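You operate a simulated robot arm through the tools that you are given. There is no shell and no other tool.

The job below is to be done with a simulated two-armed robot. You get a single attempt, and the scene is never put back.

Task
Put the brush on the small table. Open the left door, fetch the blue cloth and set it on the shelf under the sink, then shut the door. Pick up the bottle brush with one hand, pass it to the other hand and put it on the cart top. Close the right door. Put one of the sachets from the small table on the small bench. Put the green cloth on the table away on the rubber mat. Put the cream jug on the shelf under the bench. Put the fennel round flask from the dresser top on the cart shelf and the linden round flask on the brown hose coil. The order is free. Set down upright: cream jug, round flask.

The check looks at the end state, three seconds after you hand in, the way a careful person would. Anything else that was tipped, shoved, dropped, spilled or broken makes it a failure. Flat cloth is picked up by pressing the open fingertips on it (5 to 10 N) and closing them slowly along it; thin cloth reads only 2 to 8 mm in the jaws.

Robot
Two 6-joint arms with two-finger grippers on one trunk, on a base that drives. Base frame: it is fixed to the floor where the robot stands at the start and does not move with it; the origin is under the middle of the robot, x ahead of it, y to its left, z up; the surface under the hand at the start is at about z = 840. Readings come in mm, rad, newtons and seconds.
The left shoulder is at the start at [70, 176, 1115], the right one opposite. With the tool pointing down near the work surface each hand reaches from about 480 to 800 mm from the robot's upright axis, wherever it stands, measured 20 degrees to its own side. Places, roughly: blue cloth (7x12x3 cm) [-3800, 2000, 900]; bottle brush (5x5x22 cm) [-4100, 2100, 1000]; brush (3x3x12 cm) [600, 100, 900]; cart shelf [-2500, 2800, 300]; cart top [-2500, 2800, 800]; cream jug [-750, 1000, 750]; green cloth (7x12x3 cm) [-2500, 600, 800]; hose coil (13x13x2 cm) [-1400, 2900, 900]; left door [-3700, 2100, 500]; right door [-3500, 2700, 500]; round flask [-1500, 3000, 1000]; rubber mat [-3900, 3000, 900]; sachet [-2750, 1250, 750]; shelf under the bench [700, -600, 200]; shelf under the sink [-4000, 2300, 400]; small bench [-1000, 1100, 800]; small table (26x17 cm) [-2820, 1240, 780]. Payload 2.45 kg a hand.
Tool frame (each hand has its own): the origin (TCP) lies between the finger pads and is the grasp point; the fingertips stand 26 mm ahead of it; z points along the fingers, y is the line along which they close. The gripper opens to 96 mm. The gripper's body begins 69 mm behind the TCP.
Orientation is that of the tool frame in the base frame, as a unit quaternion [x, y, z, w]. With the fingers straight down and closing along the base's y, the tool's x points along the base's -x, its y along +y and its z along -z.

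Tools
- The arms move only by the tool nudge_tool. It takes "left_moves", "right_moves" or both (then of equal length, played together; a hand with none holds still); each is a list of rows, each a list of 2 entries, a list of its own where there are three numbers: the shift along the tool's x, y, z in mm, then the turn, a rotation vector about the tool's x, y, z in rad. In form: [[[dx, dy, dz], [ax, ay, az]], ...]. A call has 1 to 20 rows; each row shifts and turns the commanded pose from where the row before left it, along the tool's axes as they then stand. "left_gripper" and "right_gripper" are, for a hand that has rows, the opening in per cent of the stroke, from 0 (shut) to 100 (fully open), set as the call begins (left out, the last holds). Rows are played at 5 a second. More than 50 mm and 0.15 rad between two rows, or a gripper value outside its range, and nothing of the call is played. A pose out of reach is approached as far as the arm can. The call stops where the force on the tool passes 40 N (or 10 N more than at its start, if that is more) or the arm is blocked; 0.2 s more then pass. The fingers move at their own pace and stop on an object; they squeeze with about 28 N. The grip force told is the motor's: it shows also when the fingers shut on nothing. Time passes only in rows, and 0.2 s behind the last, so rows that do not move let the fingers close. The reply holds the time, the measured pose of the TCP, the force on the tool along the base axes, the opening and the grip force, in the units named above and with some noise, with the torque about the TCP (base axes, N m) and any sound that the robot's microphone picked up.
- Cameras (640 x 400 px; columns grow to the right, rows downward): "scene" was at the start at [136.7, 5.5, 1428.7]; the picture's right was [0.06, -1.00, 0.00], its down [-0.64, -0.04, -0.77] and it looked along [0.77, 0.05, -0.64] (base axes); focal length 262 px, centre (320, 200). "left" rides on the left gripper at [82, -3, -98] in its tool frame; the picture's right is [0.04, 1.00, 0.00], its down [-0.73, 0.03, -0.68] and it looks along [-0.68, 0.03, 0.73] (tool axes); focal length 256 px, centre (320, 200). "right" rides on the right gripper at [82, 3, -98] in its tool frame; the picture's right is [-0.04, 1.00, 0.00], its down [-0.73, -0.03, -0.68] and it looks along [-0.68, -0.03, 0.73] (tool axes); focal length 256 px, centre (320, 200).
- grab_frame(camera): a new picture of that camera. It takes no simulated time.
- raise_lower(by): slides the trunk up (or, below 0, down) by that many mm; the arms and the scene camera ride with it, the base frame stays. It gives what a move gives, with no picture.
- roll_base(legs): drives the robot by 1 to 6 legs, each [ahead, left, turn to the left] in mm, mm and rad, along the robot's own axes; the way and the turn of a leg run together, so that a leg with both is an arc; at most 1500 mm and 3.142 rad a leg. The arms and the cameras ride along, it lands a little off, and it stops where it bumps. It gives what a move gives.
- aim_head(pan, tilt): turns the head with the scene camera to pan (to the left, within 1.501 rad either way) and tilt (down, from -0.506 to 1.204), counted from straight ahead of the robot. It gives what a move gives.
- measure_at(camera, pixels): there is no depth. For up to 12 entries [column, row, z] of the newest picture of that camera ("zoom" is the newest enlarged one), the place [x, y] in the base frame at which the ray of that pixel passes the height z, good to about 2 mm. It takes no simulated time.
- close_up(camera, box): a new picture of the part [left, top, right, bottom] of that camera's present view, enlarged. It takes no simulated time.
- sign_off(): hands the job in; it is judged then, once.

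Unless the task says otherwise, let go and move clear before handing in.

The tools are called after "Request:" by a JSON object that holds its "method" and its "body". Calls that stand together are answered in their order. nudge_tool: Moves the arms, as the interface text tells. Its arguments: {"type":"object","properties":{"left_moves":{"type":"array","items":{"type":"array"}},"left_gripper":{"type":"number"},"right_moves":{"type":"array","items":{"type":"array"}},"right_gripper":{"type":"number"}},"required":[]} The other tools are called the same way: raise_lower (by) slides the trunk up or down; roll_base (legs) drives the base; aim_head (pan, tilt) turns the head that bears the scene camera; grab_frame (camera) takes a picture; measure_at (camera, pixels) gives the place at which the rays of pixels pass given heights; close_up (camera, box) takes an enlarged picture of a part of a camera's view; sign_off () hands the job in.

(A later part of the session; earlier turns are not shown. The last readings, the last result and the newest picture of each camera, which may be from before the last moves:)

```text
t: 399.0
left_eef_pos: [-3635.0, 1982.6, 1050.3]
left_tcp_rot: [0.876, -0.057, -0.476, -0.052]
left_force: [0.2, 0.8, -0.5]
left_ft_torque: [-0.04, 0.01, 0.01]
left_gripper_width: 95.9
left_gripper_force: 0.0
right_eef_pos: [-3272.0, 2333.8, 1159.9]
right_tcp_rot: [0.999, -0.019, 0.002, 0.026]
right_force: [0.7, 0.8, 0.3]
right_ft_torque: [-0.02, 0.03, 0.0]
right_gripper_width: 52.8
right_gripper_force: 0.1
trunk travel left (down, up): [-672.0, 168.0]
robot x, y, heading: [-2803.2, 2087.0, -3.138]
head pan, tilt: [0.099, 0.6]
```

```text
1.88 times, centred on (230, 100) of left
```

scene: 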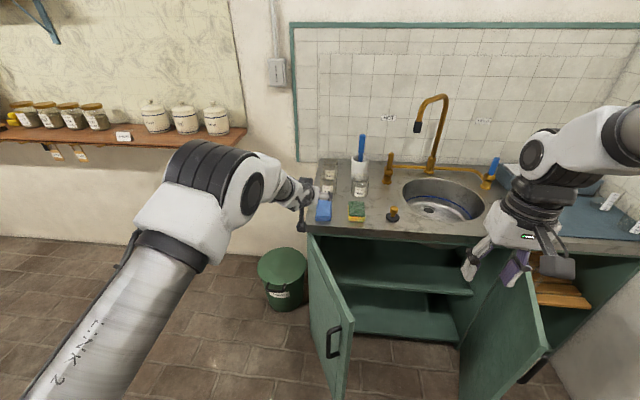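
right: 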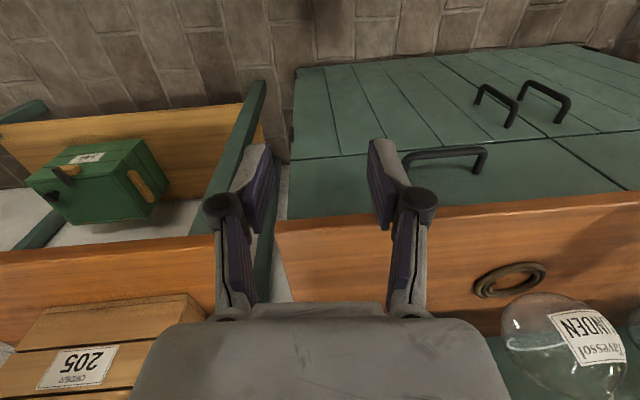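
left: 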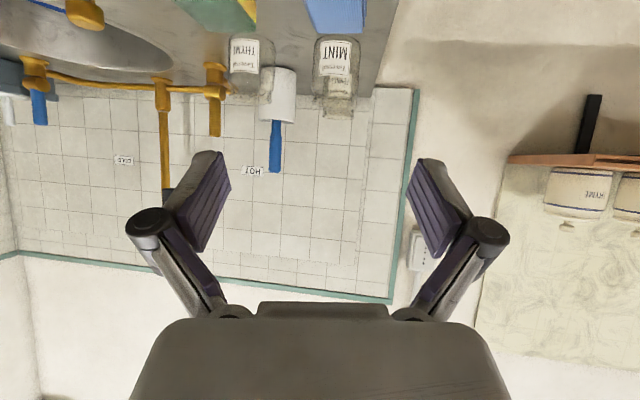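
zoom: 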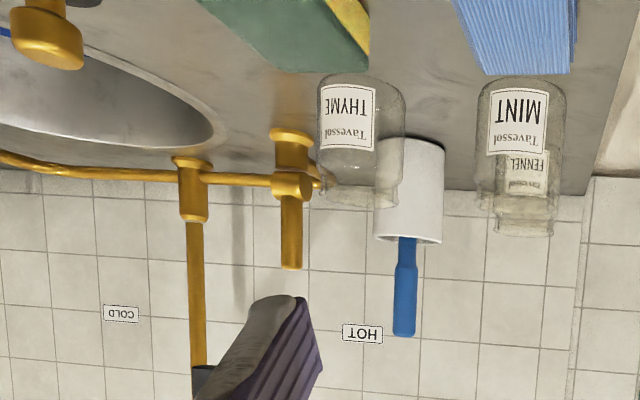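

Request:
{"method": "measure_at", "body": {"camera": "scene", "pixels": [[362.3, 135.6, 1050], [362.3, 135.6, 1080], [362.3, 135.6, 1110], [360.2, 197.5, 870], [360.2, 197.5, 900], [324.2, 200.5, 900], [324.2, 200.5, 930], [323.5, 221, 870], [323.5, 221, 900]]}}

Request:
{"method": "measure_at", "body": {"camera": "left", "pixels": [[274.9, 178, 1050], [274.9, 178, 1080], [274.9, 178, 1060], [251.5, 40, 870], [251.5, 40, 900], [334, 38.5, 900], [334, 38.5, 930], [315, 40, 930], [360, 37, 930]]}}

```text
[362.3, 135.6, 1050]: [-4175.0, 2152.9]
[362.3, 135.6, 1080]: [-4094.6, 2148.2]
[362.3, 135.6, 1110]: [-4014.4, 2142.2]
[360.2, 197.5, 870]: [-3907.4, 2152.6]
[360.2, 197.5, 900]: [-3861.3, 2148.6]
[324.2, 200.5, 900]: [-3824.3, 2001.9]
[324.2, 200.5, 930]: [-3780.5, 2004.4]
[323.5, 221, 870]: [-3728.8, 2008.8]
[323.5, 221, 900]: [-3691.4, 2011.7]
```

```text
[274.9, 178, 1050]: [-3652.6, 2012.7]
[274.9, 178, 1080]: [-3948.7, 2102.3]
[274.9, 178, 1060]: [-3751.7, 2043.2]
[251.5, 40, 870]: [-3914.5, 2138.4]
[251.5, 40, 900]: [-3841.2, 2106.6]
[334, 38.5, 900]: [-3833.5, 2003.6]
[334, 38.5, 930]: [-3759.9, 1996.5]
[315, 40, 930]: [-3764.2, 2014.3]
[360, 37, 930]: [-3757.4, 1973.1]
```

Counter top is z≈870; the cloth spans x -3822 to -3707, y centred ≈2003, top ≈903. I'll straighten the hand's yaw to point due west.

Request:
{"method": "nudge_tool", "body": {"left_moves": [[[0, 0, 0], [-0.0715, -0.003, -0.046]], [[0, 0, 0], [-0.0715, -0.003, -0.046]]], "left_gripper": 100}}

Request:
{"method": "grab_frame", "body": {"camera": "left"}}

```text
t: 399.6
left_eef_pos: [-3620.1, 1987.0, 1030.6]
left_tcp_rot: [0.905, -0.033, -0.423, -0.039]
left_force: [0.2, 0.4, 0.4]
left_ft_torque: [-0.03, 0.01, 0.0]
left_gripper_width: 95.9
left_gripper_force: 0.0
left hand out of reach, approached as far as the arm can: row 1, 2
right_eef_pos: [-3271.8, 2333.6, 1159.3]
right_tcp_rot: [0.999, -0.019, 0.001, 0.027]
right_force: [0.5, -0.1, -0.4]
right_ft_torque: [-0.02, -0.01, -0.01]
right_gripper_width: 53.0
right_gripper_force: 0.1
trunk travel left (down, up): [-672.0, 168.0]
robot x, y, heading: [-2807.3, 2084.5, -3.137]
head pan, tilt: [0.099, 0.6]
```

```text
taken
```

left: 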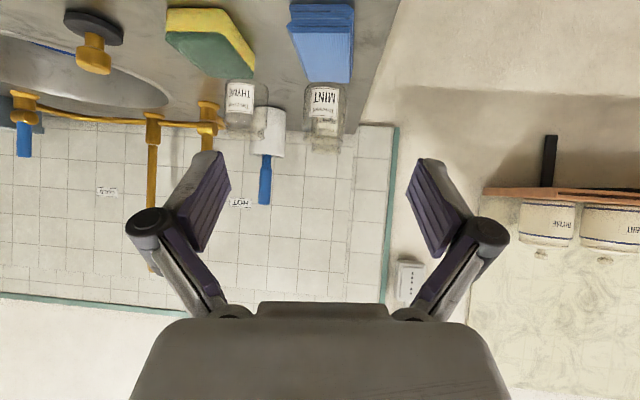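

Now pitched 40°, yaw 7° – fine. Lowering to just above the cloth's height and moving over it.

Request:
{"method": "raise_lower", "body": {"by": -75}}

Request:
{"method": "roll_base", "body": {"legs": [[118, -14, 0]]}}

Request:
{"method": "grab_frame", "body": {"camera": "left"}}

Request:
{"method": "close_up", "body": {"camera": "scene", "box": [260, 120, 420, 240]}}

```text
t: 400.7
left_eef_pos: [-3619.9, 1985.9, 956.1]
left_tcp_rot: [0.905, -0.033, -0.422, -0.04]
left_force: [-0.2, -1.2, -0.8]
left_ft_torque: [0.01, -0.01, 0.0]
left_gripper_width: 96.0
left_gripper_force: 0.0
right_eef_pos: [-3271.1, 2333.3, 1084.5]
right_tcp_rot: [0.999, -0.019, 0.001, 0.026]
right_force: [-0.3, 0.1, 0.6]
right_ft_torque: [-0.04, 0.02, -0.04]
right_gripper_width: 53.0
right_gripper_force: 0.1
trunk travel left (down, up): [-597.0, 243.0]
robot x, y, heading: [-2806.7, 2087.5, -3.139]
head pan, tilt: [0.099, 0.6]
```

```text
t: 402.0
left_eef_pos: [-3738.8, 1998.2, 957.0]
left_tcp_rot: [0.905, -0.033, -0.422, -0.04]
left_force: [0.1, 0.9, 0.0]
left_ft_torque: [-0.03, 0.02, -0.01]
left_gripper_width: 96.2
left_gripper_force: 0.0
right_eef_pos: [-3391.6, 2345.0, 1086.2]
right_tcp_rot: [0.999, -0.019, 0.001, 0.026]
right_force: [-0.3, -0.1, 0.5]
right_ft_torque: [0.01, 0.01, -0.01]
right_gripper_width: 52.6
right_gripper_force: 0.0
trunk travel left (down, up): [-597.0, 243.0]
robot x, y, heading: [-2923.8, 2093.0, -3.141]
head pan, tilt: [0.099, 0.6]
```

```text
taken
```

left: 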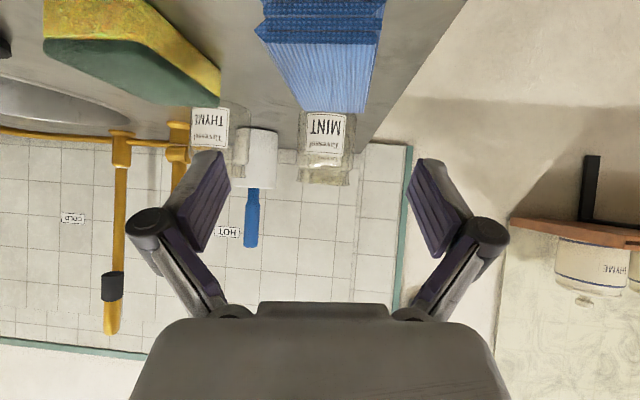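

```text
3.33 times, centred on (340, 180) of scene
```

zoom: 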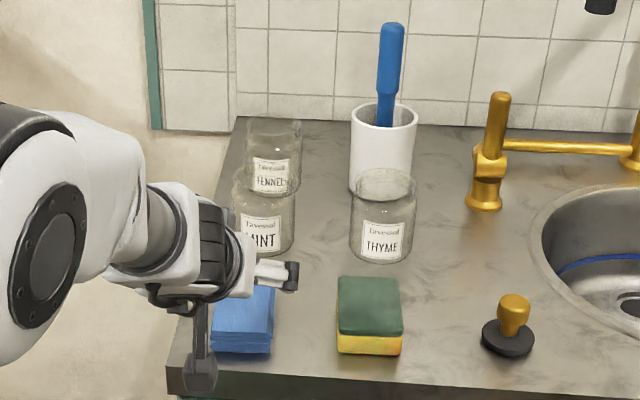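

The open fingers straddle the cloth symmetrically. Lowering straight down around it.

Request:
{"method": "raise_lower", "body": {"by": -45}}

Request:
{"method": "raise_lower", "body": {"by": -9}}

Request:
{"method": "grab_frame", "body": {"camera": "left"}}

Request:
{"method": "close_up", "body": {"camera": "scene", "box": [260, 120, 420, 240]}}

```text
t: 402.9
left_eef_pos: [-3738.7, 1998.5, 912.5]
left_tcp_rot: [0.905, -0.033, -0.423, -0.04]
left_force: [0.7, -0.4, -0.8]
left_ft_torque: [0.0, -0.01, 0.01]
left_gripper_width: 96.1
left_gripper_force: 0.0
right_eef_pos: [-3389.8, 2345.6, 1040.7]
right_tcp_rot: [0.999, -0.02, 0.001, 0.026]
right_force: [0.3, -0.2, 0.6]
right_ft_torque: [0.01, 0.02, 0.0]
right_gripper_width: 52.9
right_gripper_force: 0.1
trunk travel left (down, up): [-552.0, 288.0]
robot x, y, heading: [-2923.5, 2100.5, -3.141]
head pan, tilt: [0.099, 0.6]
```

```text
t: 403.4
left_eef_pos: [-3739.8, 1998.4, 901.7]
left_tcp_rot: [0.905, -0.032, -0.422, -0.039]
left_force: [0.2, 0.4, 0.5]
left_ft_torque: [-0.01, 0.02, 0.0]
left_gripper_width: 95.9
left_gripper_force: 0.0
right_eef_pos: [-3390.3, 2346.2, 1031.4]
right_tcp_rot: [0.999, -0.018, 0.001, 0.026]
right_force: [-0.8, 0.1, -0.3]
right_ft_torque: [0.04, 0.01, 0.0]
right_gripper_width: 52.7
right_gripper_force: 0.1
trunk travel left (down, up): [-543.0, 297.0]
robot x, y, heading: [-2924.9, 2099.2, -3.136]
head pan, tilt: [0.099, 0.6]
```

```text
taken
```

left: 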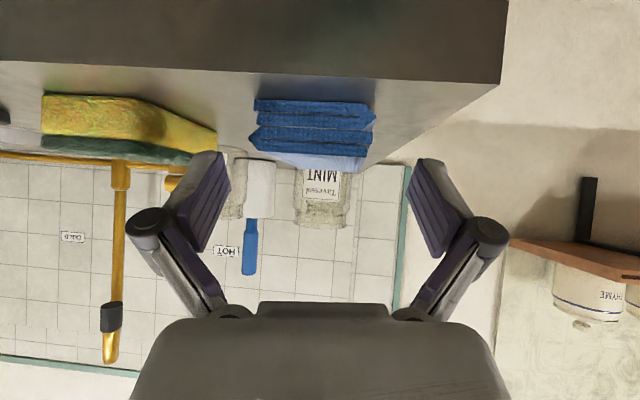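

```text
3.33 times, centred on (340, 180) of scene
```

zoom: 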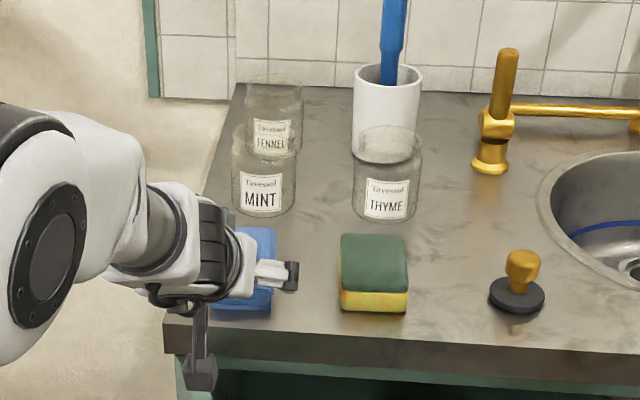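

The cloth (z 868–895) is between the fingers. I'll go 4 mm lower and 10 mm further in, then close.

Request:
{"method": "roll_base", "body": {"legs": [[12, 0, 0]]}}

Request:
{"method": "raise_lower", "body": {"by": -4}}

Request:
{"method": "nudge_tool", "body": {"left_moves": [[[0, 0, 0], [0, 0, 0]], [[0, 0, 0], [0, 0, 0]], [[0, 0, 0], [0, 0, 0]]], "left_gripper": 40}}

Request:
{"method": "grab_frame", "body": {"camera": "left"}}

```text
t: 404.2
left_eef_pos: [-3749.8, 1998.6, 903.8]
left_tcp_rot: [0.905, -0.032, -0.423, -0.039]
left_force: [-0.3, 0.8, 0.3]
left_ft_torque: [0.01, 0.02, 0.05]
left_gripper_width: 96.1
left_gripper_force: 0.1
right_eef_pos: [-3401.5, 2346.1, 1030.7]
right_tcp_rot: [0.999, -0.019, 0.0, 0.027]
right_force: [0.4, -0.7, -0.5]
right_ft_torque: [0.03, 0.0, 0.02]
right_gripper_width: 52.9
right_gripper_force: 0.0
trunk travel left (down, up): [-543.0, 297.0]
robot x, y, heading: [-2936.6, 2097.4, -3.14]
head pan, tilt: [0.099, 0.6]
```

```text
t: 404.7
left_eef_pos: [-3751.8, 1999.8, 898.5]
left_tcp_rot: [0.905, -0.033, -0.423, -0.04]
left_force: [0.3, 0.4, 0.9]
left_ft_torque: [-0.01, -0.01, 0.0]
left_gripper_width: 96.0
left_gripper_force: 0.1
right_eef_pos: [-3404.2, 2346.1, 1027.9]
right_tcp_rot: [0.999, -0.019, 0.002, 0.027]
right_force: [-0.7, -0.5, 0.1]
right_ft_torque: [0.02, 0.01, 0.01]
right_gripper_width: 52.5
right_gripper_force: 0.0
trunk travel left (down, up): [-539.0, 301.0]
robot x, y, heading: [-2938.9, 2099.0, -3.137]
head pan, tilt: [0.099, 0.6]
```

```text
t: 405.5
left_eef_pos: [-3751.9, 1999.2, 898.6]
left_tcp_rot: [0.904, -0.032, -0.424, -0.039]
left_force: [-0.9, 0.0, 4.5]
left_ft_torque: [0.09, 0.03, 0.09]
left_gripper_width: 68.5
left_gripper_force: 28.0
right_eef_pos: [-3401.3, 2347.0, 1027.4]
right_tcp_rot: [0.999, -0.02, 0.0, 0.026]
right_force: [0.0, 0.2, -0.1]
right_ft_torque: [0.02, -0.02, -0.02]
right_gripper_width: 52.8
right_gripper_force: 0.0
trunk travel left (down, up): [-539.0, 301.0]
robot x, y, heading: [-2939.2, 2094.7, -3.139]
head pan, tilt: [0.099, 0.6]
```

```text
taken
```

left: 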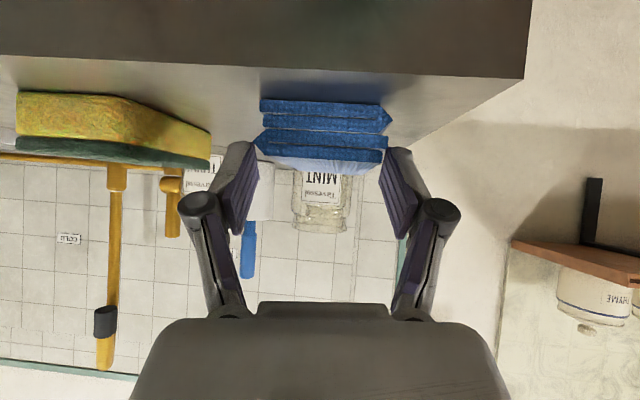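

It grips as a firm block (68.5 mm, 28 N). Lifting it a little to test.

Request:
{"method": "nudge_tool", "body": {"left_moves": [[[0, 0, 0], [0, 0, 0]], [[0, 0, 0], [0, 0, 0]]], "left_gripper": 0}}

Request:
{"method": "raise_lower", "body": {"by": 40}}

Request:
{"method": "grab_frame", "body": {"camera": "left"}}

Request:
{"method": "close_up", "body": {"camera": "scene", "box": [260, 120, 420, 240]}}

```text
t: 406.1
left_eef_pos: [-3751.6, 1998.1, 899.9]
left_tcp_rot: [0.904, -0.032, -0.424, -0.039]
left_force: [-0.6, 0.7, 5.5]
left_ft_torque: [0.06, 0.08, 0.05]
left_gripper_width: 68.4
left_gripper_force: 28.3
right_eef_pos: [-3403.3, 2346.7, 1027.4]
right_tcp_rot: [0.999, -0.02, 0.001, 0.026]
right_force: [0.3, -0.4, 0.6]
right_ft_torque: [0.02, 0.0, -0.01]
right_gripper_width: 52.7
right_gripper_force: 0.1
trunk travel left (down, up): [-539.0, 301.0]
robot x, y, heading: [-2938.1, 2093.8, -3.139]
head pan, tilt: [0.099, 0.6]
```

```text
t: 406.9
left_eef_pos: [-3752.8, 1998.1, 938.0]
left_tcp_rot: [0.905, -0.032, -0.422, -0.039]
left_force: [-0.1, -0.1, -0.5]
left_ft_torque: [0.01, -0.05, 0.0]
left_gripper_width: 68.4
left_gripper_force: 28.1
right_eef_pos: [-3403.2, 2345.7, 1066.8]
right_tcp_rot: [0.999, -0.019, 0.001, 0.026]
right_force: [0.1, 0.0, 0.5]
right_ft_torque: [-0.01, -0.01, -0.01]
right_gripper_width: 53.0
right_gripper_force: 0.0
trunk travel left (down, up): [-579.0, 261.0]
robot x, y, heading: [-2937.3, 2098.5, -3.141]
head pan, tilt: [0.099, 0.6]
```

```text
taken
```

left: 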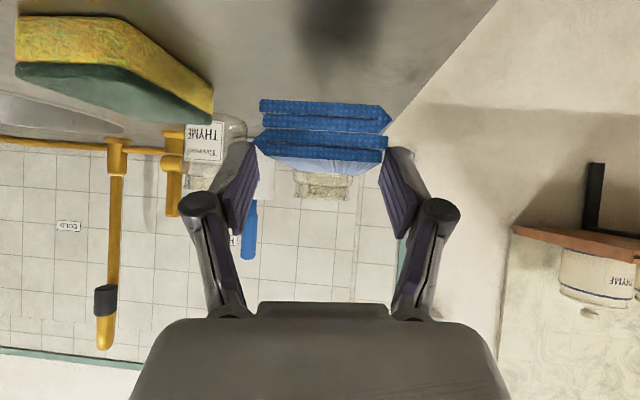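

```text
3.33 times, centred on (340, 180) of scene
```

zoom: 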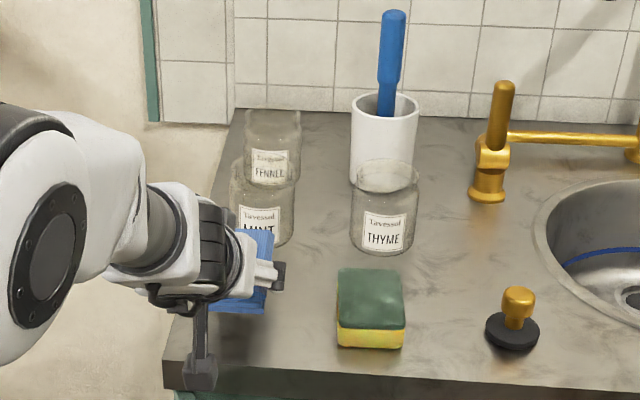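

The cloth lifts cleanly as a folded block. I'll raise the right hand well up, back out, and turn toward the cabinet opening between the two doors.

Request:
{"method": "nudge_tool", "body": {"right_moves": [[[0, 0, -45], [0, 0, 0]], [[0, 0, -45], [0, 0, 0]], [[0, 0, -45], [0, 0, 0]], [[0, 0, -45], [0, 0, 0]], [[0, 0, -45], [0, 0, 0]], [[0, 0, -45], [0, 0, 0]], [[0, 0, -30], [0, 0, 0]]]}}

Request:
{"method": "raise_lower", "body": {"by": 60}}

Request:
{"method": "roll_base", "body": {"legs": [[-205, 0, 0], [0, 0, -0.45]]}}

Request:
{"method": "grab_frame", "body": {"camera": "scene"}}

```text
t: 408.6
left_eef_pos: [-3751.2, 1999.3, 937.7]
left_tcp_rot: [0.905, -0.031, -0.422, -0.039]
left_force: [-0.5, 0.8, 0.0]
left_ft_torque: [0.0, -0.04, -0.01]
left_gripper_width: 68.0
left_gripper_force: 27.5
right_eef_pos: [-3418.6, 2362.4, 1363.9]
right_tcp_rot: [0.999, -0.02, 0.002, 0.026]
right_force: [-0.2, 0.8, 0.2]
right_ft_torque: [-0.01, 0.01, 0.01]
right_gripper_width: 52.7
right_gripper_force: 0.1
right hand out of reach, approached as far as the arm can: row 3, 4
trunk travel left (down, up): [-579.0, 261.0]
robot x, y, heading: [-2935.2, 2094.7, -3.138]
head pan, tilt: [0.099, 0.6]
```

```text
t: 409.6
left_eef_pos: [-3751.9, 1999.3, 998.5]
left_tcp_rot: [0.905, -0.032, -0.423, -0.039]
left_force: [0.3, 0.6, -0.8]
left_ft_torque: [0.01, -0.05, 0.01]
left_gripper_width: 68.0
left_gripper_force: 27.9
right_eef_pos: [-3419.1, 2362.1, 1424.4]
right_tcp_rot: [0.999, -0.019, 0.002, 0.026]
right_force: [0.3, -0.7, -0.5]
right_ft_torque: [-0.02, 0.01, -0.03]
right_gripper_width: 52.6
right_gripper_force: 0.0
trunk travel left (down, up): [-639.0, 201.0]
robot x, y, heading: [-2937.0, 2098.1, -3.138]
head pan, tilt: [0.099, 0.6]
```

```text
t: 412.4
left_eef_pos: [-3515.8, 2351.6, 997.8]
left_tcp_rot: [0.877, -0.225, -0.404, -0.129]
left_force: [-0.5, 0.0, -1.1]
left_ft_torque: [-0.02, -0.08, -0.02]
left_gripper_width: 67.7
left_gripper_force: 27.7
right_eef_pos: [-3060.0, 2542.0, 1425.7]
right_tcp_rot: [0.972, -0.234, -0.004, 0.025]
right_force: [-0.7, 1.1, -0.3]
right_ft_torque: [0.01, 0.02, 0.01]
right_gripper_width: 53.1
right_gripper_force: 0.0
trunk travel left (down, up): [-639.0, 201.0]
robot x, y, heading: [-2731.4, 2097.7, 2.712]
head pan, tilt: [0.099, 0.6]
```

```text
taken
```

scene: 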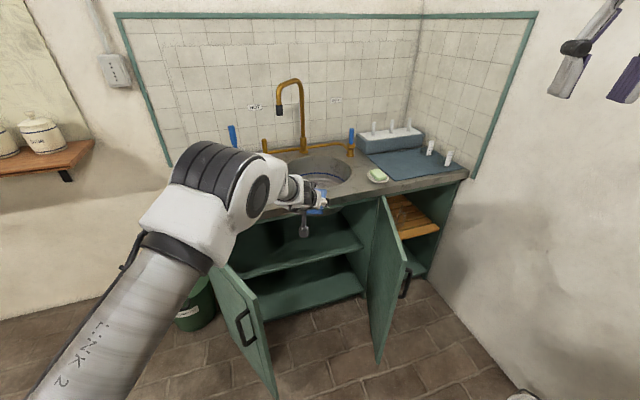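

The shelf inside shows between the open doors (front edge (235,275)–(360,245)). Lowering 400 mm here and measuring it.

Request:
{"method": "raise_lower", "body": {"by": -400}}

Request:
{"method": "grab_frame", "body": {"camera": "scene"}}

Request:
{"method": "grab_frame", "body": {"camera": "left"}}

```text
t: 416.3
left_eef_pos: [-3515.8, 2352.8, 598.4]
left_tcp_rot: [0.877, -0.226, -0.404, -0.129]
left_force: [-0.1, 0.7, -0.5]
left_ft_torque: [-0.01, -0.03, 0.03]
left_gripper_width: 67.4
left_gripper_force: 27.9
right_eef_pos: [-3059.5, 2540.4, 1024.9]
right_tcp_rot: [0.972, -0.234, -0.005, 0.026]
right_force: [-0.4, -0.1, 0.4]
right_ft_torque: [-0.01, 0.01, -0.02]
right_gripper_width: 52.7
right_gripper_force: 0.0
trunk travel left (down, up): [-239.0, 601.0]
robot x, y, heading: [-2734.4, 2098.4, 2.712]
head pan, tilt: [0.099, 0.6]
```

```text
taken
```

scene: 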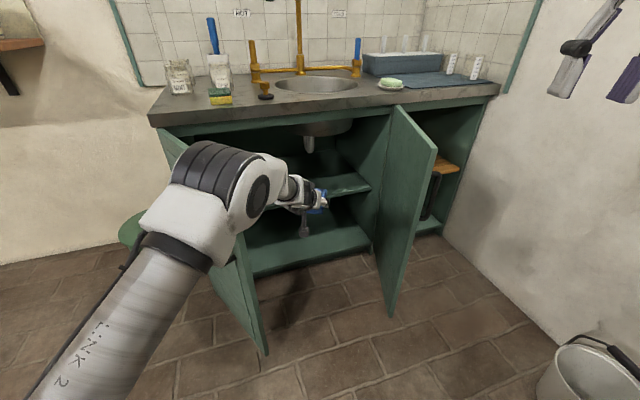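

```text
taken
```

left: 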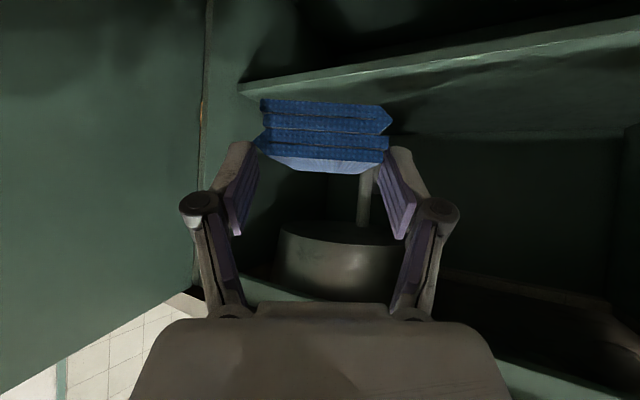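

The shelf edge shows in both views; its right front corner is left (241,88) and scene (370,188). Measuring.

Request:
{"method": "close_up", "body": {"camera": "scene", "box": [240, 100, 440, 290]}}

Request:
{"method": "measure_at", "body": {"camera": "left", "pixels": [[240, 90, 420], [240, 90, 450], [240, 90, 480], [240, 90, 510]]}}

Request:
{"method": "measure_at", "body": {"camera": "scene", "pixels": [[370, 188, 420], [370, 188, 450], [370, 188, 480], [370, 188, 510], [393, 107, 800], [437, 150, 800], [392, 318, 60]]}}

```text
2.11 times, centred on (340, 195) of scene
```

zoom: 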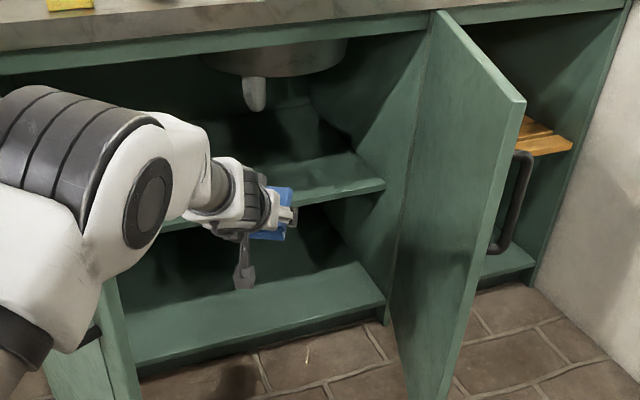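

```text
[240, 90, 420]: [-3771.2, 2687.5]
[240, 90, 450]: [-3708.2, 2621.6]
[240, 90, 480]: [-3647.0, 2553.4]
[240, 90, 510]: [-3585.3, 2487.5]
```

```text
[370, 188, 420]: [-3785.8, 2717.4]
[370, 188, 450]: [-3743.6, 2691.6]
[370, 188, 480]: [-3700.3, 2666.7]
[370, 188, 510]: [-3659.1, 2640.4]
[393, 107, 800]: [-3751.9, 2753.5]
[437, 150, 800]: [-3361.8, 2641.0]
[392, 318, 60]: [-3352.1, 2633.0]
```

The shelf is at z≈398, its front edge recessed to x≈-3818; the sink's drain pipe hangs above it. I'll measure pipe and bowl so the hand avoids them.

Request:
{"method": "measure_at", "body": {"camera": "scene", "pixels": [[309, 150, 560], [309, 150, 600], [309, 150, 640], [352, 122, 700], [352, 122, 740], [325, 137, 680]]}}

Request:
{"method": "measure_at", "body": {"camera": "left", "pixels": [[365, 170, 560], [365, 170, 580], [365, 170, 600], [340, 228, 640], [340, 228, 660], [340, 228, 680]]}}

```text
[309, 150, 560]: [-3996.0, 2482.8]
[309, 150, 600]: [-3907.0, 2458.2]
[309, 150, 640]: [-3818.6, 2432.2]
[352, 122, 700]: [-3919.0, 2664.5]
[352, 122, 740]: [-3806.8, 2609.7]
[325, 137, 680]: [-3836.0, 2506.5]
```

```text
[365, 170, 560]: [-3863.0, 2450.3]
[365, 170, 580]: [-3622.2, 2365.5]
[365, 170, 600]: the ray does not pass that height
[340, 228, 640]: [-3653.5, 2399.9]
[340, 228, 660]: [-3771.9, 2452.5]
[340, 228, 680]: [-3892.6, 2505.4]
```

The drain pipe is at about [-3970, 2485] down to z 552, so I'll set the cloth right of it near [-3900, 2600]. Strafing right, lowering to z≈470 and driving in part way.

Request:
{"method": "roll_base", "body": {"legs": [[0, -73, 0]]}}

Request:
{"method": "raise_lower", "body": {"by": -125}}

Request:
{"method": "roll_base", "body": {"legs": [[260, 0, 0]]}}

Request:
{"method": "grab_frame", "body": {"camera": "left"}}

Request:
{"method": "grab_frame", "body": {"camera": "scene"}}

```text
t: 417.4
left_eef_pos: [-3496.5, 2395.7, 595.7]
left_tcp_rot: [0.878, -0.221, -0.404, -0.134]
left_force: [0.4, 0.1, -0.5]
left_ft_torque: [0.0, 0.0, -0.02]
left_gripper_width: 67.7
left_gripper_force: 28.4
right_eef_pos: [-3041.8, 2584.9, 1028.2]
right_tcp_rot: [0.973, -0.232, -0.004, 0.021]
right_force: [-0.2, 0.0, 0.7]
right_ft_torque: [-0.03, -0.01, 0.0]
right_gripper_width: 53.0
right_gripper_force: 0.0
trunk travel left (down, up): [-239.0, 601.0]
robot x, y, heading: [-2708.1, 2150.9, 2.714]
head pan, tilt: [0.099, 0.6]
stopped in leg 1: the robot was blocked; the commanded pose is now the measured one
```

```text
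t: 419.0
left_eef_pos: [-3494.9, 2399.8, 468.7]
left_tcp_rot: [0.878, -0.221, -0.403, -0.138]
left_force: [-0.3, -0.1, -0.9]
left_ft_torque: [-0.04, -0.01, 0.01]
left_gripper_width: 67.5
left_gripper_force: 28.0
right_eef_pos: [-3042.7, 2582.6, 903.2]
right_tcp_rot: [0.972, -0.233, -0.002, 0.019]
right_force: [-1.1, -0.4, 0.5]
right_ft_torque: [0.03, -0.01, 0.01]
right_gripper_width: 52.7
right_gripper_force: 0.0
trunk travel left (down, up): [-114.0, 726.0]
robot x, y, heading: [-2705.6, 2155.4, 2.717]
head pan, tilt: [0.099, 0.6]
```

```text
t: 420.8
left_eef_pos: [-3727.6, 2512.2, 472.5]
left_tcp_rot: [0.878, -0.223, -0.405, -0.127]
left_force: [-0.5, 1.0, -0.5]
left_ft_torque: [-0.03, 0.01, -0.03]
left_gripper_width: 67.6
left_gripper_force: 27.8
right_eef_pos: [-3273.8, 2705.6, 899.1]
right_tcp_rot: [0.972, -0.232, -0.005, 0.027]
right_force: [0.1, -0.2, 0.5]
right_ft_torque: [0.02, -0.01, -0.02]
right_gripper_width: 52.9
right_gripper_force: 0.2
trunk travel left (down, up): [-114.0, 726.0]
robot x, y, heading: [-2944.4, 2264.4, 2.717]
head pan, tilt: [0.099, 0.6]
```

```text
taken
```

left: 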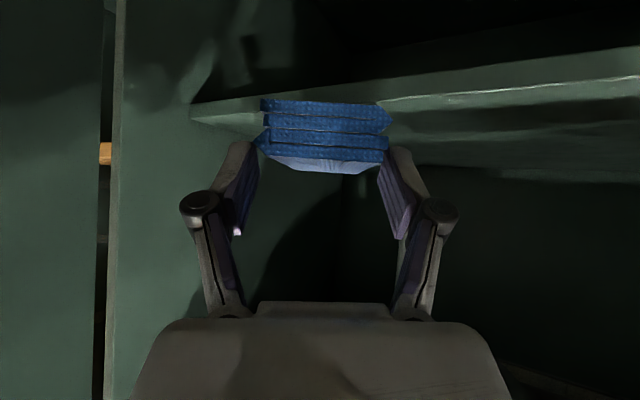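

```text
taken
```

scene: 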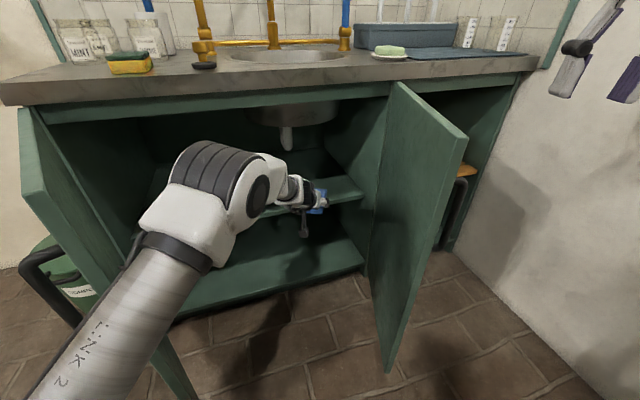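

The cloth is over the shelf's front edge with room (bottom ≈442, shelf ≈400). Driving in another 175 mm.

Request:
{"method": "roll_base", "body": {"legs": [[90, 0, 0]]}}

Request:
{"method": "roll_base", "body": {"legs": [[85, 0, 0]]}}

Request:
{"method": "grab_frame", "body": {"camera": "left"}}

Request:
{"method": "grab_frame", "body": {"camera": "scene"}}

```text
t: 421.9
left_eef_pos: [-3811.0, 2548.0, 472.2]
left_tcp_rot: [0.878, -0.222, -0.404, -0.127]
left_force: [0.8, -1.0, -0.9]
left_ft_torque: [0.0, -0.04, -0.01]
left_gripper_width: 67.4
left_gripper_force: 27.6
right_eef_pos: [-3357.5, 2741.5, 898.7]
right_tcp_rot: [0.973, -0.23, -0.004, 0.027]
right_force: [-0.3, -0.1, -0.6]
right_ft_torque: [-0.02, 0.01, 0.01]
right_gripper_width: 52.5
right_gripper_force: 0.1
trunk travel left (down, up): [-114.0, 726.0]
robot x, y, heading: [-3029.6, 2301.9, 2.722]
head pan, tilt: [0.099, 0.6]
```

```text
t: 423.0
left_eef_pos: [-3888.8, 2582.9, 471.2]
left_tcp_rot: [0.878, -0.221, -0.405, -0.127]
left_force: [-0.6, -0.4, -0.6]
left_ft_torque: [-0.02, -0.04, -0.01]
left_gripper_width: 67.1
left_gripper_force: 27.9
right_eef_pos: [-3434.8, 2775.4, 899.6]
right_tcp_rot: [0.973, -0.23, -0.004, 0.027]
right_force: [-0.7, 0.2, 0.0]
right_ft_torque: [0.0, -0.06, 0.02]
right_gripper_width: 52.9
right_gripper_force: 0.1
trunk travel left (down, up): [-114.0, 726.0]
robot x, y, heading: [-3104.4, 2337.0, 2.718]
head pan, tilt: [0.099, 0.6]
```

```text
taken
```

left: 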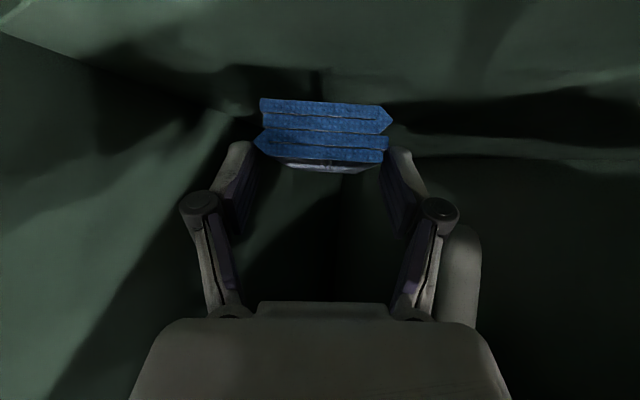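

```text
taken
```

scene: 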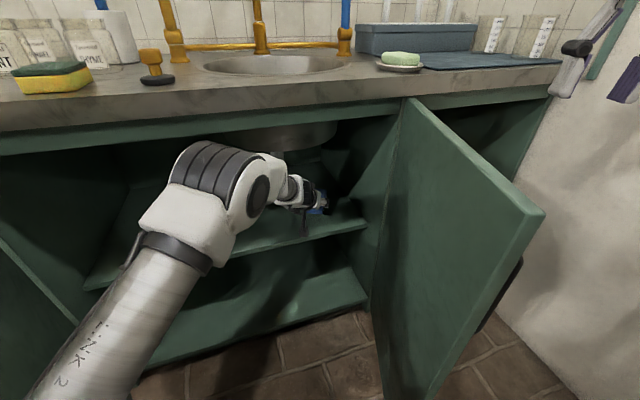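

The cloth is inside over the shelf, the pipe off to one side (460,260). Lowering to contact.

Request:
{"method": "raise_lower", "body": {"by": -30}}

Request:
{"method": "raise_lower", "body": {"by": -6}}

Request:
{"method": "raise_lower", "body": {"by": -4}}

Request:
{"method": "raise_lower", "body": {"by": -4}}

```text
t: 423.8
left_eef_pos: [-3887.1, 2581.8, 442.8]
left_tcp_rot: [0.878, -0.221, -0.405, -0.127]
left_force: [-0.8, 1.0, 0.2]
left_ft_torque: [0.02, 0.05, -0.01]
left_gripper_width: 67.3
left_gripper_force: 27.6
right_eef_pos: [-3434.2, 2775.9, 868.6]
right_tcp_rot: [0.973, -0.23, -0.005, 0.026]
right_force: [0.1, -0.1, 0.5]
right_ft_torque: [0.01, 0.02, 0.04]
right_gripper_width: 52.7
right_gripper_force: 0.0
trunk travel left (down, up): [-84.0, 756.0]
robot x, y, heading: [-3106.8, 2341.3, 2.72]
head pan, tilt: [0.099, 0.6]
```

```text
t: 424.3
left_eef_pos: [-3888.7, 2580.4, 441.8]
left_tcp_rot: [0.876, -0.222, -0.408, -0.128]
left_force: [-0.9, -1.1, 19.0]
left_ft_torque: [-0.28, 0.51, 0.12]
left_gripper_width: 67.2
left_gripper_force: 28.1
right_eef_pos: [-3431.3, 2776.6, 864.9]
right_tcp_rot: [0.973, -0.23, -0.006, 0.026]
right_force: [0.9, 0.1, 0.1]
right_ft_torque: [-0.02, -0.02, 0.04]
right_gripper_width: 53.1
right_gripper_force: 0.1
trunk travel left (down, up): [-78.0, 762.0]
robot x, y, heading: [-3105.9, 2336.3, 2.717]
head pan, tilt: [0.099, 0.6]
```

```text
t: 424.9
left_eef_pos: [-3888.5, 2582.1, 440.7]
left_tcp_rot: [0.875, -0.221, -0.41, -0.129]
left_force: [-6.0, 0.2, 36.7]
left_ft_torque: [0.07, 0.42, 0.2]
left_gripper_width: 67.7
left_gripper_force: 27.6
right_eef_pos: [-3430.4, 2774.8, 862.0]
right_tcp_rot: [0.973, -0.23, -0.008, 0.027]
right_force: [-0.5, 0.4, 0.4]
right_ft_torque: [-0.01, -0.02, -0.03]
right_gripper_width: 52.8
right_gripper_force: 0.0
trunk travel left (down, up): [-74.0, 766.0]
robot x, y, heading: [-3107.2, 2336.5, 2.721]
head pan, tilt: [0.099, 0.6]
```

```text
t: 425.4
left_eef_pos: [-3887.7, 2580.5, 435.8]
left_tcp_rot: [0.876, -0.222, -0.408, -0.128]
left_force: [-2.4, -0.6, 32.8]
left_ft_torque: [-0.09, 0.35, 0.15]
left_gripper_width: 67.6
left_gripper_force: 28.4
right_eef_pos: [-3431.3, 2774.1, 856.9]
right_tcp_rot: [0.973, -0.23, -0.008, 0.027]
right_force: [-0.6, -0.4, -0.1]
right_ft_torque: [-0.01, 0.0, 0.01]
right_gripper_width: 52.7
right_gripper_force: 0.0
trunk travel left (down, up): [-70.0, 770.0]
robot x, y, heading: [-3107.1, 2340.7, 2.724]
head pan, tilt: [0.099, 0.6]
```

Contact with the shelf at TCP ≈441. Easing up, opening fully, then lifting slightly and backing out.

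Request:
{"method": "raise_lower", "body": {"by": 5}}

Request:
{"method": "nudge_tool", "body": {"left_moves": [[[0, 0, 0], [0, 0, 0]], [[0, 0, 0], [0, 0, 0]], [[0, 0, 0], [0, 0, 0]]], "left_gripper": 100}}

Request:
{"method": "grab_frame", "body": {"camera": "left"}}

```text
t: 425.9
left_eef_pos: [-3887.2, 2581.9, 435.0]
left_tcp_rot: [0.877, -0.222, -0.406, -0.127]
left_force: [-3.7, 1.5, 18.6]
left_ft_torque: [-0.07, 0.43, 0.06]
left_gripper_width: 67.7
left_gripper_force: 27.9
right_eef_pos: [-3432.4, 2775.0, 862.7]
right_tcp_rot: [0.973, -0.23, -0.006, 0.028]
right_force: [0.9, 0.1, 0.5]
right_ft_torque: [-0.03, 0.01, -0.02]
right_gripper_width: 52.9
right_gripper_force: 0.0
trunk travel left (down, up): [-75.0, 765.0]
robot x, y, heading: [-3102.5, 2335.1, 2.721]
head pan, tilt: [0.099, 0.6]
```

```text
t: 426.7
left_eef_pos: [-3888.3, 2582.3, 433.0]
left_tcp_rot: [0.878, -0.222, -0.404, -0.127]
left_force: [-0.3, -0.7, -0.4]
left_ft_torque: [-0.02, -0.01, -0.03]
left_gripper_width: 96.1
left_gripper_force: 0.0
right_eef_pos: [-3433.1, 2775.2, 861.8]
right_tcp_rot: [0.973, -0.23, -0.005, 0.026]
right_force: [-0.7, 0.3, 0.4]
right_ft_torque: [-0.01, -0.02, 0.0]
right_gripper_width: 52.7
right_gripper_force: 0.0
trunk travel left (down, up): [-75.0, 765.0]
robot x, y, heading: [-3104.7, 2333.1, 2.717]
head pan, tilt: [0.099, 0.6]
```

```text
taken
```

left: 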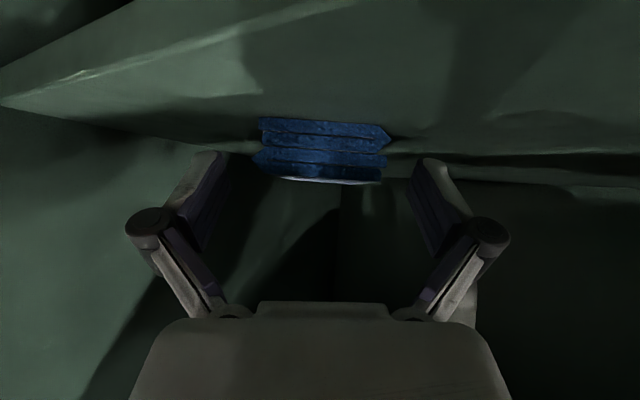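

The blue cloth lies on the shelf. Rising a little and backing out.

Request:
{"method": "raise_lower", "body": {"by": 22}}

Request:
{"method": "roll_base", "body": {"legs": [[-310, 0, 0]]}}

Request:
{"method": "grab_frame", "body": {"camera": "left"}}

Request:
{"method": "grab_frame", "body": {"camera": "scene"}}

```text
t: 427.4
left_eef_pos: [-3888.1, 2581.8, 456.7]
left_tcp_rot: [0.878, -0.221, -0.405, -0.127]
left_force: [-0.2, 0.7, 0.5]
left_ft_torque: [-0.02, 0.0, 0.01]
left_gripper_width: 96.0
left_gripper_force: 0.1
right_eef_pos: [-3433.1, 2775.7, 882.7]
right_tcp_rot: [0.973, -0.23, -0.004, 0.027]
right_force: [-0.6, -0.3, 1.0]
right_ft_torque: [0.01, -0.02, -0.02]
right_gripper_width: 52.5
right_gripper_force: 0.0
trunk travel left (down, up): [-97.0, 743.0]
robot x, y, heading: [-3101.6, 2334.7, 2.719]
head pan, tilt: [0.099, 0.6]
```

```text
t: 429.5
left_eef_pos: [-3611.8, 2457.9, 455.8]
left_tcp_rot: [0.878, -0.222, -0.404, -0.127]
left_force: [0.2, 0.6, 0.1]
left_ft_torque: [0.03, -0.01, 0.01]
left_gripper_width: 96.1
left_gripper_force: 0.0
right_eef_pos: [-3158.1, 2652.7, 883.1]
right_tcp_rot: [0.973, -0.23, -0.004, 0.027]
right_force: [0.1, -0.1, -0.7]
right_ft_torque: [0.0, 0.01, -0.04]
right_gripper_width: 52.7
right_gripper_force: 0.0
trunk travel left (down, up): [-97.0, 743.0]
robot x, y, heading: [-2828.4, 2212.5, 2.719]
head pan, tilt: [0.099, 0.6]
```

```text
taken
```

left: 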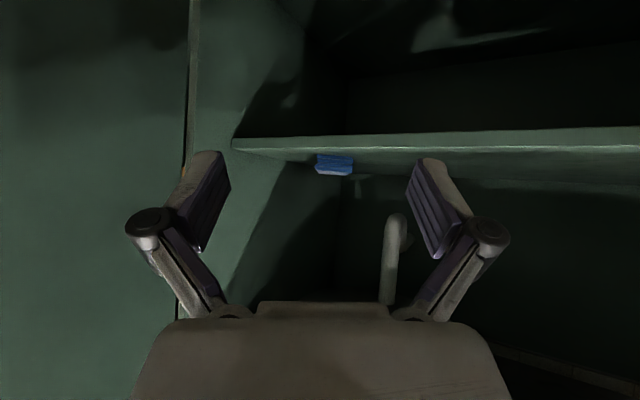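

```text
taken
```

scene: 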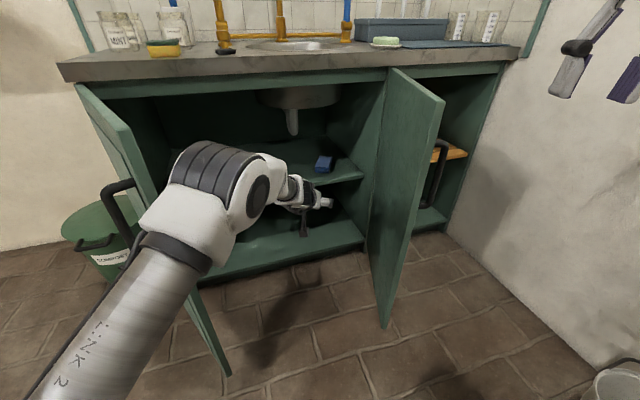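

The cloth sits well on the shelf (325,163). Now I'll close the fist, back out past the left door's edge, and come round to its outer side to push it shut.

Request:
{"method": "roll_base", "body": {"legs": [[-415, 0, 0], [-115, 255, 0]]}}

Request:
{"method": "nudge_tool", "body": {"left_moves": [[[0, 0, 0], [0, 0, 0]], [[0, 0, 0], [0, 0, 0]], [[0, 0, 0], [0, 0, 0]]], "left_gripper": 0}}

Request:
{"method": "grab_frame", "body": {"camera": "left"}}

Request:
{"method": "grab_frame", "body": {"camera": "scene"}}

```text
t: 431.0
left_eef_pos: [-3500.7, 2348.2, 452.3]
left_tcp_rot: [0.885, -0.194, -0.405, -0.119]
left_force: [0.8, 0.0, 0.0]
left_ft_torque: [-0.01, -0.01, 0.01]
left_gripper_width: 96.1
left_gripper_force: 0.1
right_eef_pos: [-3061.8, 2566.2, 883.4]
right_tcp_rot: [0.98, -0.2, -0.001, 0.022]
right_force: [-0.9, 0.9, -1.0]
right_ft_torque: [-0.01, 0.0, 0.0]
right_gripper_width: 53.1
right_gripper_force: 0.0
trunk travel left (down, up): [-97.0, 743.0]
robot x, y, heading: [-2702.3, 2152.1, 2.784]
head pan, tilt: [0.099, 0.6]
stopped in leg 1: the robot was blocked; the commanded pose is now the measured one
```

```text
t: 431.8
left_eef_pos: [-3500.2, 2349.1, 448.1]
left_tcp_rot: [0.886, -0.193, -0.404, -0.12]
left_force: [-0.4, 0.3, 1.3]
left_ft_torque: [0.0, 0.0, 0.0]
left_gripper_width: 0.1
left_gripper_force: 28.4
right_eef_pos: [-3063.5, 2566.3, 882.6]
right_tcp_rot: [0.979, -0.201, 0.001, 0.022]
right_force: [0.3, -0.5, -0.6]
right_ft_torque: [0.05, 0.01, 0.0]
right_gripper_width: 52.9
right_gripper_force: 0.2
trunk travel left (down, up): [-97.0, 743.0]
robot x, y, heading: [-2697.7, 2155.4, 2.778]
head pan, tilt: [0.099, 0.6]
```

```text
taken
```

left: 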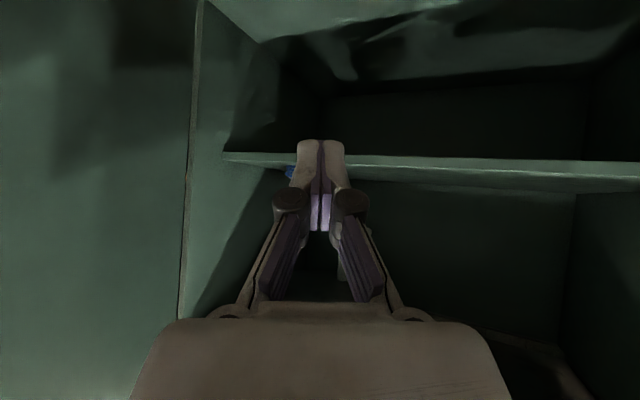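

```text
taken
```

scene: 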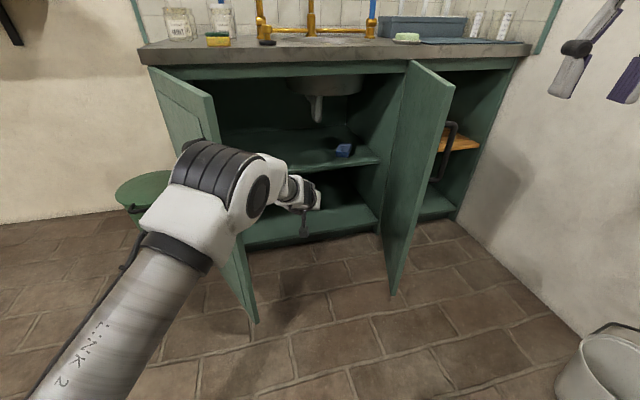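

The robot's right side touched the cart handle at base (-2702,2152). I'll sidestep left first, then retreat and go round to the door's outer side.

Request:
{"method": "roll_base", "body": {"legs": [[0, 45, 0], [-214, 0, 0], [-162, 241, 0]]}}

Request:
{"method": "aim_head", "body": {"pan": -1.2, "tilt": 0.5}}

Request:
{"method": "grab_frame", "body": {"camera": "scene"}}

Request:
{"method": "aim_head", "body": {"pan": 0.1, "tilt": 0.5}}

Request:
{"method": "grab_frame", "body": {"camera": "scene"}}

```text
t: 435.5
left_eef_pos: [-3244.4, 1958.8, 455.4]
left_tcp_rot: [0.883, -0.2, -0.408, -0.117]
left_force: [-0.6, -0.2, -0.7]
left_ft_torque: [-0.04, 0.02, 0.04]
left_gripper_width: 0.2
left_gripper_force: 27.8
right_eef_pos: [-2798.9, 2175.8, 882.5]
right_tcp_rot: [0.978, -0.205, -0.004, 0.026]
right_force: [0.0, 0.0, 0.4]
right_ft_torque: [-0.02, -0.02, 0.02]
right_gripper_width: 52.7
right_gripper_force: 0.2
trunk travel left (down, up): [-97.0, 743.0]
robot x, y, heading: [-2449.3, 1753.0, 2.769]
head pan, tilt: [0.099, 0.6]
```

```text
t: 437.0
left_eef_pos: [-3243.0, 1960.3, 455.4]
left_tcp_rot: [0.883, -0.201, -0.407, -0.118]
left_force: [-0.1, 0.1, 1.0]
left_ft_torque: [0.0, -0.01, -0.02]
left_gripper_width: 0.0
left_gripper_force: 28.3
right_eef_pos: [-2800.1, 2176.0, 882.5]
right_tcp_rot: [0.978, -0.205, -0.005, 0.028]
right_force: [0.2, 0.1, 0.7]
right_ft_torque: [-0.02, 0.02, -0.01]
right_gripper_width: 52.6
right_gripper_force: 0.0
trunk travel left (down, up): [-97.0, 743.0]
robot x, y, heading: [-2449.1, 1756.0, 2.771]
head pan, tilt: [-1.201, 0.499]
```

```text
taken
```

scene: 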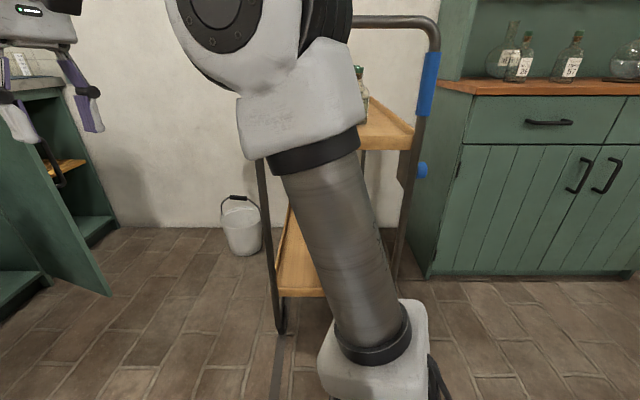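

```text
t: 438.5
left_eef_pos: [-3244.4, 1960.6, 456.1]
left_tcp_rot: [0.883, -0.2, -0.407, -0.117]
left_force: [0.0, 0.0, 0.2]
left_ft_torque: [-0.02, 0.0, -0.03]
left_gripper_width: 0.0
left_gripper_force: 28.2
right_eef_pos: [-2800.8, 2175.2, 881.8]
right_tcp_rot: [0.978, -0.206, -0.004, 0.027]
right_force: [0.3, -0.1, 0.1]
right_ft_torque: [-0.02, 0.0, -0.03]
right_gripper_width: 52.9
right_gripper_force: 0.0
trunk travel left (down, up): [-97.0, 743.0]
robot x, y, heading: [-2450.9, 1758.0, 2.765]
head pan, tilt: [0.099, 0.499]
```

```text
taken
```

scene: 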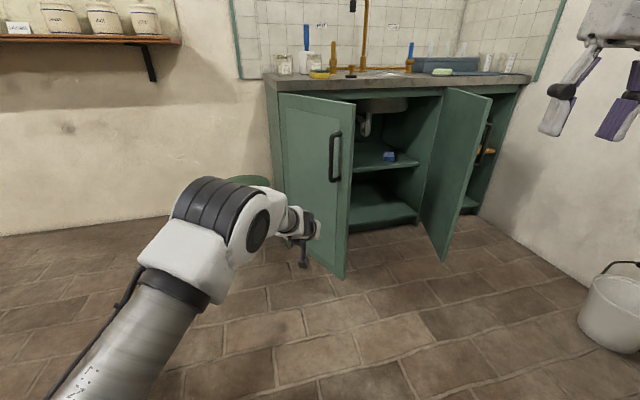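

The cart looks undisturbed. I'll measure the left door's free edge and handle from here.

Request:
{"method": "measure_at", "body": {"camera": "scene", "pixels": [[354, 103, 800], [354, 103, 780], [346, 278, 60], [346, 278, 80], [280, 93, 800], [330, 180, 560], [335, 132, 700]]}}

```text
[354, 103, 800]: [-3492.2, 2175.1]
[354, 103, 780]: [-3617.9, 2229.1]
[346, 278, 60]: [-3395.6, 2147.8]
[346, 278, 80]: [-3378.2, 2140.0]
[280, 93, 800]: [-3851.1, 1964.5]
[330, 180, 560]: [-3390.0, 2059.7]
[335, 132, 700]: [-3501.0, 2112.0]
```

The door's free edge is near [-3390, 2145]. Approaching its outer face below the handle and pushing along the closing arc.

Request:
{"method": "roll_base", "body": {"legs": [[218, -39, 0]]}}

Request:
{"method": "roll_base", "body": {"legs": [[83, -47, 0]]}}

Request:
{"method": "grab_frame", "body": {"camera": "scene"}}

```text
t: 440.2
left_eef_pos: [-3435.8, 2076.9, 453.8]
left_tcp_rot: [0.883, -0.201, -0.407, -0.118]
left_force: [-0.3, -0.3, 0.0]
left_ft_torque: [-0.01, 0.02, 0.02]
left_gripper_width: 0.1
left_gripper_force: 28.1
right_eef_pos: [-2992.5, 2293.7, 881.2]
right_tcp_rot: [0.978, -0.205, -0.004, 0.027]
right_force: [-0.4, 0.1, -0.5]
right_ft_torque: [0.02, -0.02, 0.03]
right_gripper_width: 52.8
right_gripper_force: 0.1
trunk travel left (down, up): [-97.0, 743.0]
robot x, y, heading: [-2645.0, 1870.0, 2.772]
head pan, tilt: [0.099, 0.499]
```

```text
t: 441.3
left_eef_pos: [-3496.3, 2150.4, 454.7]
left_tcp_rot: [0.884, -0.2, -0.407, -0.117]
left_force: [-0.2, 0.4, 0.6]
left_ft_torque: [0.0, -0.03, 0.01]
left_gripper_width: 0.1
left_gripper_force: 28.3
right_eef_pos: [-3052.8, 2368.8, 881.8]
right_tcp_rot: [0.978, -0.205, -0.003, 0.026]
right_force: [-0.7, 0.3, 0.3]
right_ft_torque: [-0.01, 0.0, 0.0]
right_gripper_width: 52.5
right_gripper_force: 0.0
trunk travel left (down, up): [-97.0, 743.0]
robot x, y, heading: [-2703.9, 1942.6, 2.768]
head pan, tilt: [0.099, 0.499]
```

```text
taken
```

scene: 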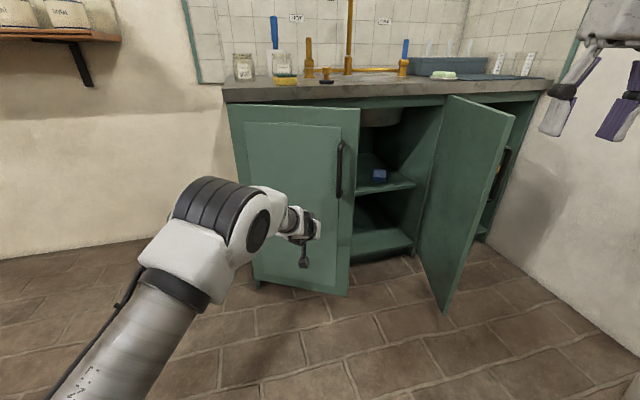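

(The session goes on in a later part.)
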